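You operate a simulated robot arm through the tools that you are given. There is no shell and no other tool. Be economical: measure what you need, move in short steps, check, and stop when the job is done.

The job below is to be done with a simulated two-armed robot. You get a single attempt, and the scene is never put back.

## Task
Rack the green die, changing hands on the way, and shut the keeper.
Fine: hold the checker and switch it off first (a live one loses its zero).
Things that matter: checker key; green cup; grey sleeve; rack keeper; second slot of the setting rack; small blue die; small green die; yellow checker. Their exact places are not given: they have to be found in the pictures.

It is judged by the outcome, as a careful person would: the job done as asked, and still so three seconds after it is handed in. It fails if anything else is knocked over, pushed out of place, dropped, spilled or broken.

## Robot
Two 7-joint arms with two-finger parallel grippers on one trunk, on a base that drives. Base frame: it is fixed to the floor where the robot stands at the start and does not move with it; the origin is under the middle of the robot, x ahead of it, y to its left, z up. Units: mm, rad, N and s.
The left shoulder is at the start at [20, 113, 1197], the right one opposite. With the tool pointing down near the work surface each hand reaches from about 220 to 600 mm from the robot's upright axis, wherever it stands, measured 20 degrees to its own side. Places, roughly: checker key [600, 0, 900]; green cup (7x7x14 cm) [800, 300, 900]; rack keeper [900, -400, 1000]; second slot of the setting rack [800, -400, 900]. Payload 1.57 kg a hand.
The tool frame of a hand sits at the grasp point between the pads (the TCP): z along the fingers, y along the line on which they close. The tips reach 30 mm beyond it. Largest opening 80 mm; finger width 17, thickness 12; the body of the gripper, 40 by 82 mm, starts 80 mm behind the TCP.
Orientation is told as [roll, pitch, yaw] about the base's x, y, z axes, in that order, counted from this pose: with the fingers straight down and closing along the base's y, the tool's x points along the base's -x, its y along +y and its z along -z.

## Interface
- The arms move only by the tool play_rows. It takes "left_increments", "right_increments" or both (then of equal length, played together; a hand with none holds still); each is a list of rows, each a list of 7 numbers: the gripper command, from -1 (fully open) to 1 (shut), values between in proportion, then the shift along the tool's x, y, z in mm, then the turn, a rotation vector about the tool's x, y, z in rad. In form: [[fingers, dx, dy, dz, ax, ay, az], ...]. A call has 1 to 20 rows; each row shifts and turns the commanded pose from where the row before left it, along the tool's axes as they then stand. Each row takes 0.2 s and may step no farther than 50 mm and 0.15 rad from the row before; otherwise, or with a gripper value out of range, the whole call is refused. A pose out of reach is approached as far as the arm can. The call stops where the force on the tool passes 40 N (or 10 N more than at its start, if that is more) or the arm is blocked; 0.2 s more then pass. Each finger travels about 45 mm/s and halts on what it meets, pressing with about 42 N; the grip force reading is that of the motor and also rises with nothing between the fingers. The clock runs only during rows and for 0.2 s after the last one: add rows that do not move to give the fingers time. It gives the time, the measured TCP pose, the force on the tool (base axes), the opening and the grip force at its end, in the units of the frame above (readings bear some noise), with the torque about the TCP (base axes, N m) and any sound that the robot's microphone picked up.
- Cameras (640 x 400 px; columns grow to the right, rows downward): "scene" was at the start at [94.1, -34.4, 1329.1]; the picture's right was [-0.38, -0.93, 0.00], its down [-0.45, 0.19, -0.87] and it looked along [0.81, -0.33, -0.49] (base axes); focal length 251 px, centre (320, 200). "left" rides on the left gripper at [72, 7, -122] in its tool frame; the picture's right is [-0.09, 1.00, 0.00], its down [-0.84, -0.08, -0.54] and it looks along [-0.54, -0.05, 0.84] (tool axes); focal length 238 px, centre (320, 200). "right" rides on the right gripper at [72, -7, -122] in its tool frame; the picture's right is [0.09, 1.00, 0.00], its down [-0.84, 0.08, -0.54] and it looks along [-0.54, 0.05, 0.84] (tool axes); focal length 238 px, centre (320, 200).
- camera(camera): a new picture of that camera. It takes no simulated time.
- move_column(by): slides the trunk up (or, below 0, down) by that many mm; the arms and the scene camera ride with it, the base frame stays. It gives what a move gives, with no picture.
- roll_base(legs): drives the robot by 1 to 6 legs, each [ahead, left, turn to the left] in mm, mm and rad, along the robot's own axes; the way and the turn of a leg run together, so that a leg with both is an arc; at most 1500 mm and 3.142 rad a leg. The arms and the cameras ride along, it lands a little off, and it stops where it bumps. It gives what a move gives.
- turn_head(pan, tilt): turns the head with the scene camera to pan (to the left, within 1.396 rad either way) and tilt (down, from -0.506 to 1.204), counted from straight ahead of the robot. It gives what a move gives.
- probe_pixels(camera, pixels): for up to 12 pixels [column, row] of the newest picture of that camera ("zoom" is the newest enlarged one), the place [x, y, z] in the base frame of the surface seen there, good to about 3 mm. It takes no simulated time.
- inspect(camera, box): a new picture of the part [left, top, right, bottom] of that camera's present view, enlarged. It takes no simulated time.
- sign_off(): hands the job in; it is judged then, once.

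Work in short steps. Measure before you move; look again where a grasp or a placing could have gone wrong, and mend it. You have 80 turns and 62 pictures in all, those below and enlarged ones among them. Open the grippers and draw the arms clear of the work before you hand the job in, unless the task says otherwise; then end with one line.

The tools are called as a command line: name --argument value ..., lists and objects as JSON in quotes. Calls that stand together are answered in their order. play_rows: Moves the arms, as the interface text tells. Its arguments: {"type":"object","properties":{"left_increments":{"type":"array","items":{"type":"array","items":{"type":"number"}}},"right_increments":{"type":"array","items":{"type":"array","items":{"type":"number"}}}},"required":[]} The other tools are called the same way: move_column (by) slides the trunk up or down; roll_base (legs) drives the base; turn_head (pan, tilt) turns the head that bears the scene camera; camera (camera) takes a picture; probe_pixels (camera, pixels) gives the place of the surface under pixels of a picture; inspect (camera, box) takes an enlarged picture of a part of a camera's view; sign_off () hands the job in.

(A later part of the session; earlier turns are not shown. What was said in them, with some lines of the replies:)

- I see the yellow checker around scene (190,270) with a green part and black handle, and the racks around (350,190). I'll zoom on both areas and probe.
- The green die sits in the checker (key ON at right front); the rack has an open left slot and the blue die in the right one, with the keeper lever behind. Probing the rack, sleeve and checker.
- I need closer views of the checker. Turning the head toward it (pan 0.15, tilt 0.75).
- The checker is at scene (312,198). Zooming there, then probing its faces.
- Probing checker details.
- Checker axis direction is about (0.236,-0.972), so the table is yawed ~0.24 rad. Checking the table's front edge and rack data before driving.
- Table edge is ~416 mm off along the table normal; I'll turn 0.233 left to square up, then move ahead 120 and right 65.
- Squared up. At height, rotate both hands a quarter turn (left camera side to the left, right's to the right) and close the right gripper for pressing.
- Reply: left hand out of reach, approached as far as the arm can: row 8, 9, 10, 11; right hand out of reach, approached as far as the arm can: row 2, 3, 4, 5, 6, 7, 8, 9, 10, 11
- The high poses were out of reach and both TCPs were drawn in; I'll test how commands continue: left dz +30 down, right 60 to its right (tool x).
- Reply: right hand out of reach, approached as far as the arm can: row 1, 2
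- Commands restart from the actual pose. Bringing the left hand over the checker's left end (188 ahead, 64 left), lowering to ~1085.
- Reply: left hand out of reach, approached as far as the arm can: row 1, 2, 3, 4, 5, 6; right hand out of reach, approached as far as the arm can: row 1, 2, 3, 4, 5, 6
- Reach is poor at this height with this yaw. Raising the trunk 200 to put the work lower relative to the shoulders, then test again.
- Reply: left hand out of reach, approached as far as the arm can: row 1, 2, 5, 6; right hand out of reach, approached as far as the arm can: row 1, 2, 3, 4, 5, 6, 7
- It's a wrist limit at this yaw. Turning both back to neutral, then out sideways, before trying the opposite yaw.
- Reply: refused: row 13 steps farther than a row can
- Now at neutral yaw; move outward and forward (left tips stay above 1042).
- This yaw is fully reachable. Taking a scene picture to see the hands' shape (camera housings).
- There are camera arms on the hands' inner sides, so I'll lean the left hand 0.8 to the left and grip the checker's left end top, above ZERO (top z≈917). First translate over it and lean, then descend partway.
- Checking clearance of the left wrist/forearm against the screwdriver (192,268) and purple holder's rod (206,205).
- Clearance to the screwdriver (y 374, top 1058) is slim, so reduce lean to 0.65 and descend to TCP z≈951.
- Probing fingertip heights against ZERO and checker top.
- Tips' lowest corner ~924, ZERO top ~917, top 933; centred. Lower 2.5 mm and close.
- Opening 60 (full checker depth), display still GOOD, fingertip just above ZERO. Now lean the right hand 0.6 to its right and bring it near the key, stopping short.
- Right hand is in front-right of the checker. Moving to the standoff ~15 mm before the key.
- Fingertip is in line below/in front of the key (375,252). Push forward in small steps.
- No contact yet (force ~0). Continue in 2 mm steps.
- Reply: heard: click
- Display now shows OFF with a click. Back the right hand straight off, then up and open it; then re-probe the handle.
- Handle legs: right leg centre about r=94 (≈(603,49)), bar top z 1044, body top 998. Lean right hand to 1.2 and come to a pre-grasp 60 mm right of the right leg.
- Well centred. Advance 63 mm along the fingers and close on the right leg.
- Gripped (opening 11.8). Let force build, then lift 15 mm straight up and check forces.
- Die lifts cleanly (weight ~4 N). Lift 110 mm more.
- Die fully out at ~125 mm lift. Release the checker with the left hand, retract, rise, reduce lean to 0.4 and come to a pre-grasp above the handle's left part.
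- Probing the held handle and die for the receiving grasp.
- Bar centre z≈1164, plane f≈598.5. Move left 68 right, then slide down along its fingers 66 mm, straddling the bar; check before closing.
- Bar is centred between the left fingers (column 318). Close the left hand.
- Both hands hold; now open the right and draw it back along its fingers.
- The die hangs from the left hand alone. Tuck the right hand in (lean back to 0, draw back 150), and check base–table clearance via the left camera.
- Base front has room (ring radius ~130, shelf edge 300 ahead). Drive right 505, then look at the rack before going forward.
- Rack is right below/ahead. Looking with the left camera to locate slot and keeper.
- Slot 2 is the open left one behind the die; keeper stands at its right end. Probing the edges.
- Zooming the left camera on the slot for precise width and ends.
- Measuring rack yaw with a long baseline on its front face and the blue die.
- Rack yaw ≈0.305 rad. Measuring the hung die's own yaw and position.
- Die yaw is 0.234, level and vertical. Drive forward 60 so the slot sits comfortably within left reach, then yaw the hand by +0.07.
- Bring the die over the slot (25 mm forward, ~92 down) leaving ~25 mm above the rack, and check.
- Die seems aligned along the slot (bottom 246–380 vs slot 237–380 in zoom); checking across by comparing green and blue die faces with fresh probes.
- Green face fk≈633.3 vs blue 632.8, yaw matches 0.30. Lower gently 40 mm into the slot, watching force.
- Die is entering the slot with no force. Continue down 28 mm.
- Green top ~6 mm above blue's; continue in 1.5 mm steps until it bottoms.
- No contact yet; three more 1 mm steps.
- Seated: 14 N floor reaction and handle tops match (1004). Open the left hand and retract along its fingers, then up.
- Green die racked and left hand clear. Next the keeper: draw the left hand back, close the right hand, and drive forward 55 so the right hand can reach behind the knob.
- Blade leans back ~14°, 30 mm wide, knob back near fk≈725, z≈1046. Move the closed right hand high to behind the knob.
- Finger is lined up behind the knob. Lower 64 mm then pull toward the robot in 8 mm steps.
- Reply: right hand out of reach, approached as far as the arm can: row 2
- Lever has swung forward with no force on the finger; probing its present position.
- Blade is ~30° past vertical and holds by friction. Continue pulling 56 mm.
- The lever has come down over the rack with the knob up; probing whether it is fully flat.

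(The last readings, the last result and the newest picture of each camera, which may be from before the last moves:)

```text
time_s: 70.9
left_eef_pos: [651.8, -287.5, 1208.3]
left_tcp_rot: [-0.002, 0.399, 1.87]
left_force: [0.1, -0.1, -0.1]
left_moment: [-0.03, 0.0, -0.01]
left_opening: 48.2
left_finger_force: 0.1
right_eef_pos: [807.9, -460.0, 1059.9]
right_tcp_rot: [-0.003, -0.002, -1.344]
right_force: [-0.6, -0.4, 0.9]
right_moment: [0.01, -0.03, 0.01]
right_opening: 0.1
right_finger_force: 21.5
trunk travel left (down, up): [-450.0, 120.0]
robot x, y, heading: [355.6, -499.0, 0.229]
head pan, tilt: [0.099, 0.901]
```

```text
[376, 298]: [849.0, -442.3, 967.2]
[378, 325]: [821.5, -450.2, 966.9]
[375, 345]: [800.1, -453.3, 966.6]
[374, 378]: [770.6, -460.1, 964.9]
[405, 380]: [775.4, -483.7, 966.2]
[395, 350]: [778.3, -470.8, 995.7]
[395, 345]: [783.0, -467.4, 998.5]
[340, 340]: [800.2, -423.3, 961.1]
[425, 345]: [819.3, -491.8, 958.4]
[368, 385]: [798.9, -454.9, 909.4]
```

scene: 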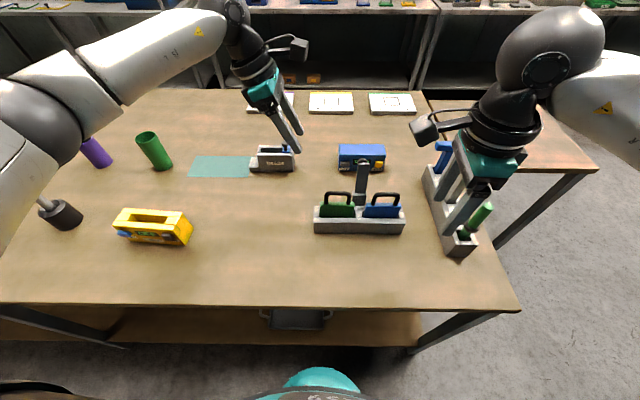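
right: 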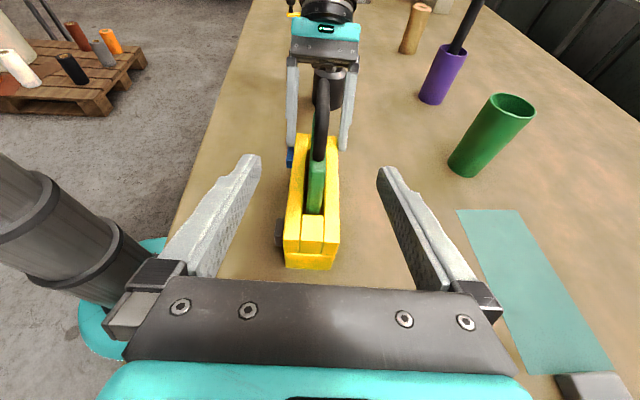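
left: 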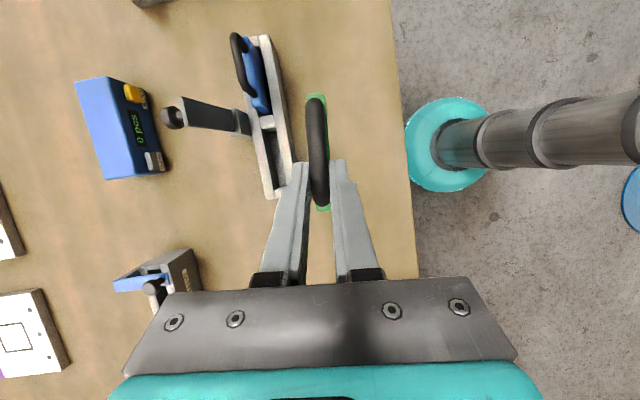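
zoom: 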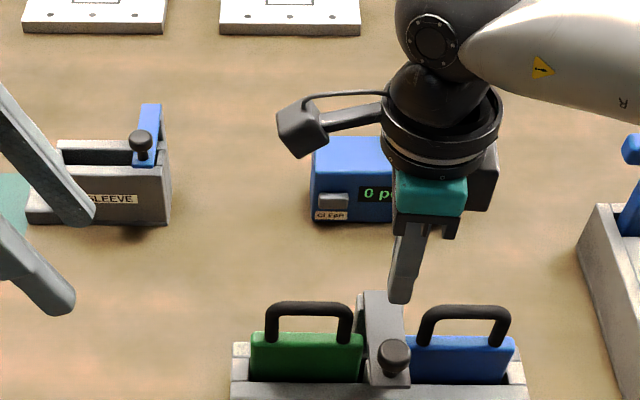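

Blade is flat at z≈966 along its length: shut. Raise the right hand, draw both back and open grippers.

play_rows --right_increments '[[1, 0, 0, -40, 0, 0, 0], [1, 0, 0, -40, 0, 0, 0], [1, 0, 0, -40, 0, 0, 0], [1, 0, 0, -30, 0, 0, 0], [-1, -15, -40, 0, 0, 0, 0], [-1, -15, -40, 0, 0, 0, 0], [-1, -15, -40, 0, 0, 0, 0], [-1, -15, -40, 0, 0, 0, 0]]' --left_increments '[[-1, 0, 0, 0, 0, 0, 0], [-1, 0, 0, 0, 0, 0, 0], [-1, 0, 0, 0, 0, 0, 0], [-1, 0, 0, 0, 0, 0, 0], [-1, 0, 20, 0, 0, 0, 0], [-1, 0, 20, 0, 0, 0, 0], [-1, 0, 0, 0, 0, 0, 0], [-1, 0, 0, 0, 0, 0, 0]]'

roll_base --legs '[[-180, 0, 0]]'

camera --camera "scene"

inspect --camera "scene" --box '[270, 90, 420, 200]'

```text
time_s: 72.7
left_eef_pos: [613.1, -299.1, 1209.7]
left_tcp_rot: [-0.001, 0.399, 1.87]
left_force: [-1.1, 0.4, 0.6]
left_moment: [0.02, 0.02, -0.03]
left_opening: 80.0
left_finger_force: 0.1
right_eef_pos: [665.7, -555.2, 1210.6]
right_tcp_rot: [-0.002, -0.001, -1.346]
right_force: [0.9, 0.0, 0.1]
right_moment: [0.0, -0.01, 0.01]
right_opening: 80.0
right_finger_force: 0.0
trunk travel left (down, up): [-450.0, 120.0]
robot x, y, heading: [356.0, -500.3, 0.23]
head pan, tilt: [0.099, 0.901]
```

```text
time_s: 74.2
left_eef_pos: [436.8, -339.7, 1209.0]
left_tcp_rot: [-0.002, 0.4, 1.869]
left_force: [0.4, -0.6, 0.2]
left_moment: [0.01, -0.03, 0.01]
left_opening: 80.0
left_finger_force: 0.2
right_eef_pos: [490.9, -594.1, 1210.7]
right_tcp_rot: [0.0, -0.002, -1.343]
right_force: [-0.6, -1.2, 0.4]
right_moment: [0.0, 0.03, 0.0]
right_opening: 80.2
right_finger_force: 0.2
trunk travel left (down, up): [-450.0, 120.0]
robot x, y, heading: [183.9, -539.3, 0.233]
head pan, tilt: [0.099, 0.901]
```

```text
10 pictures are left
```

scene: 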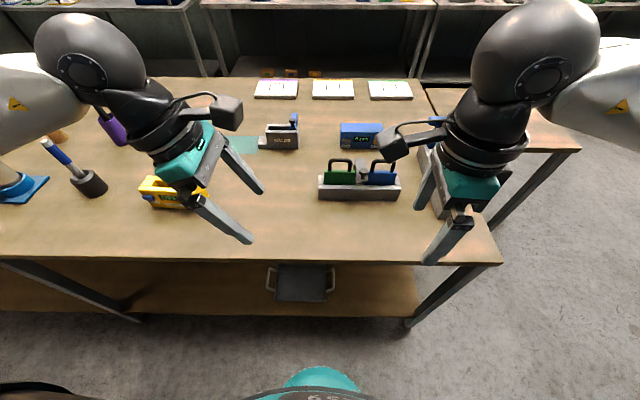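

```text
3.64 times, centred on (345, 145) of scene
```

zoom: 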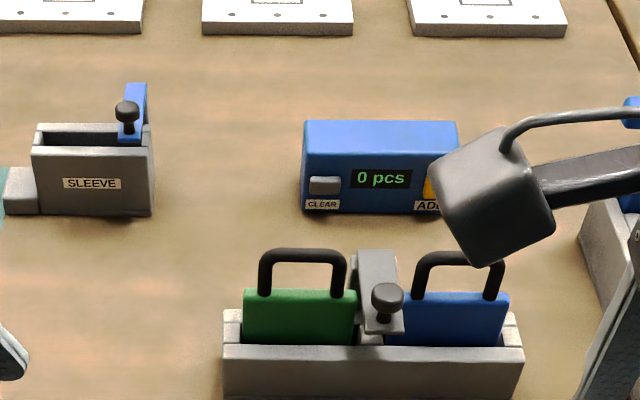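

Green die is in slot 2, the keeper is flat across, the counter still reads 0 pcs, and both arms are clear with grippers open. Handing in.

sign_off

```text
The job is handed in.
```

I held the checker and switched it off, passed the green die from the right hand to the left, set it in the rack's second slot and shut the keeper; nothing I could see was knocked or moved.
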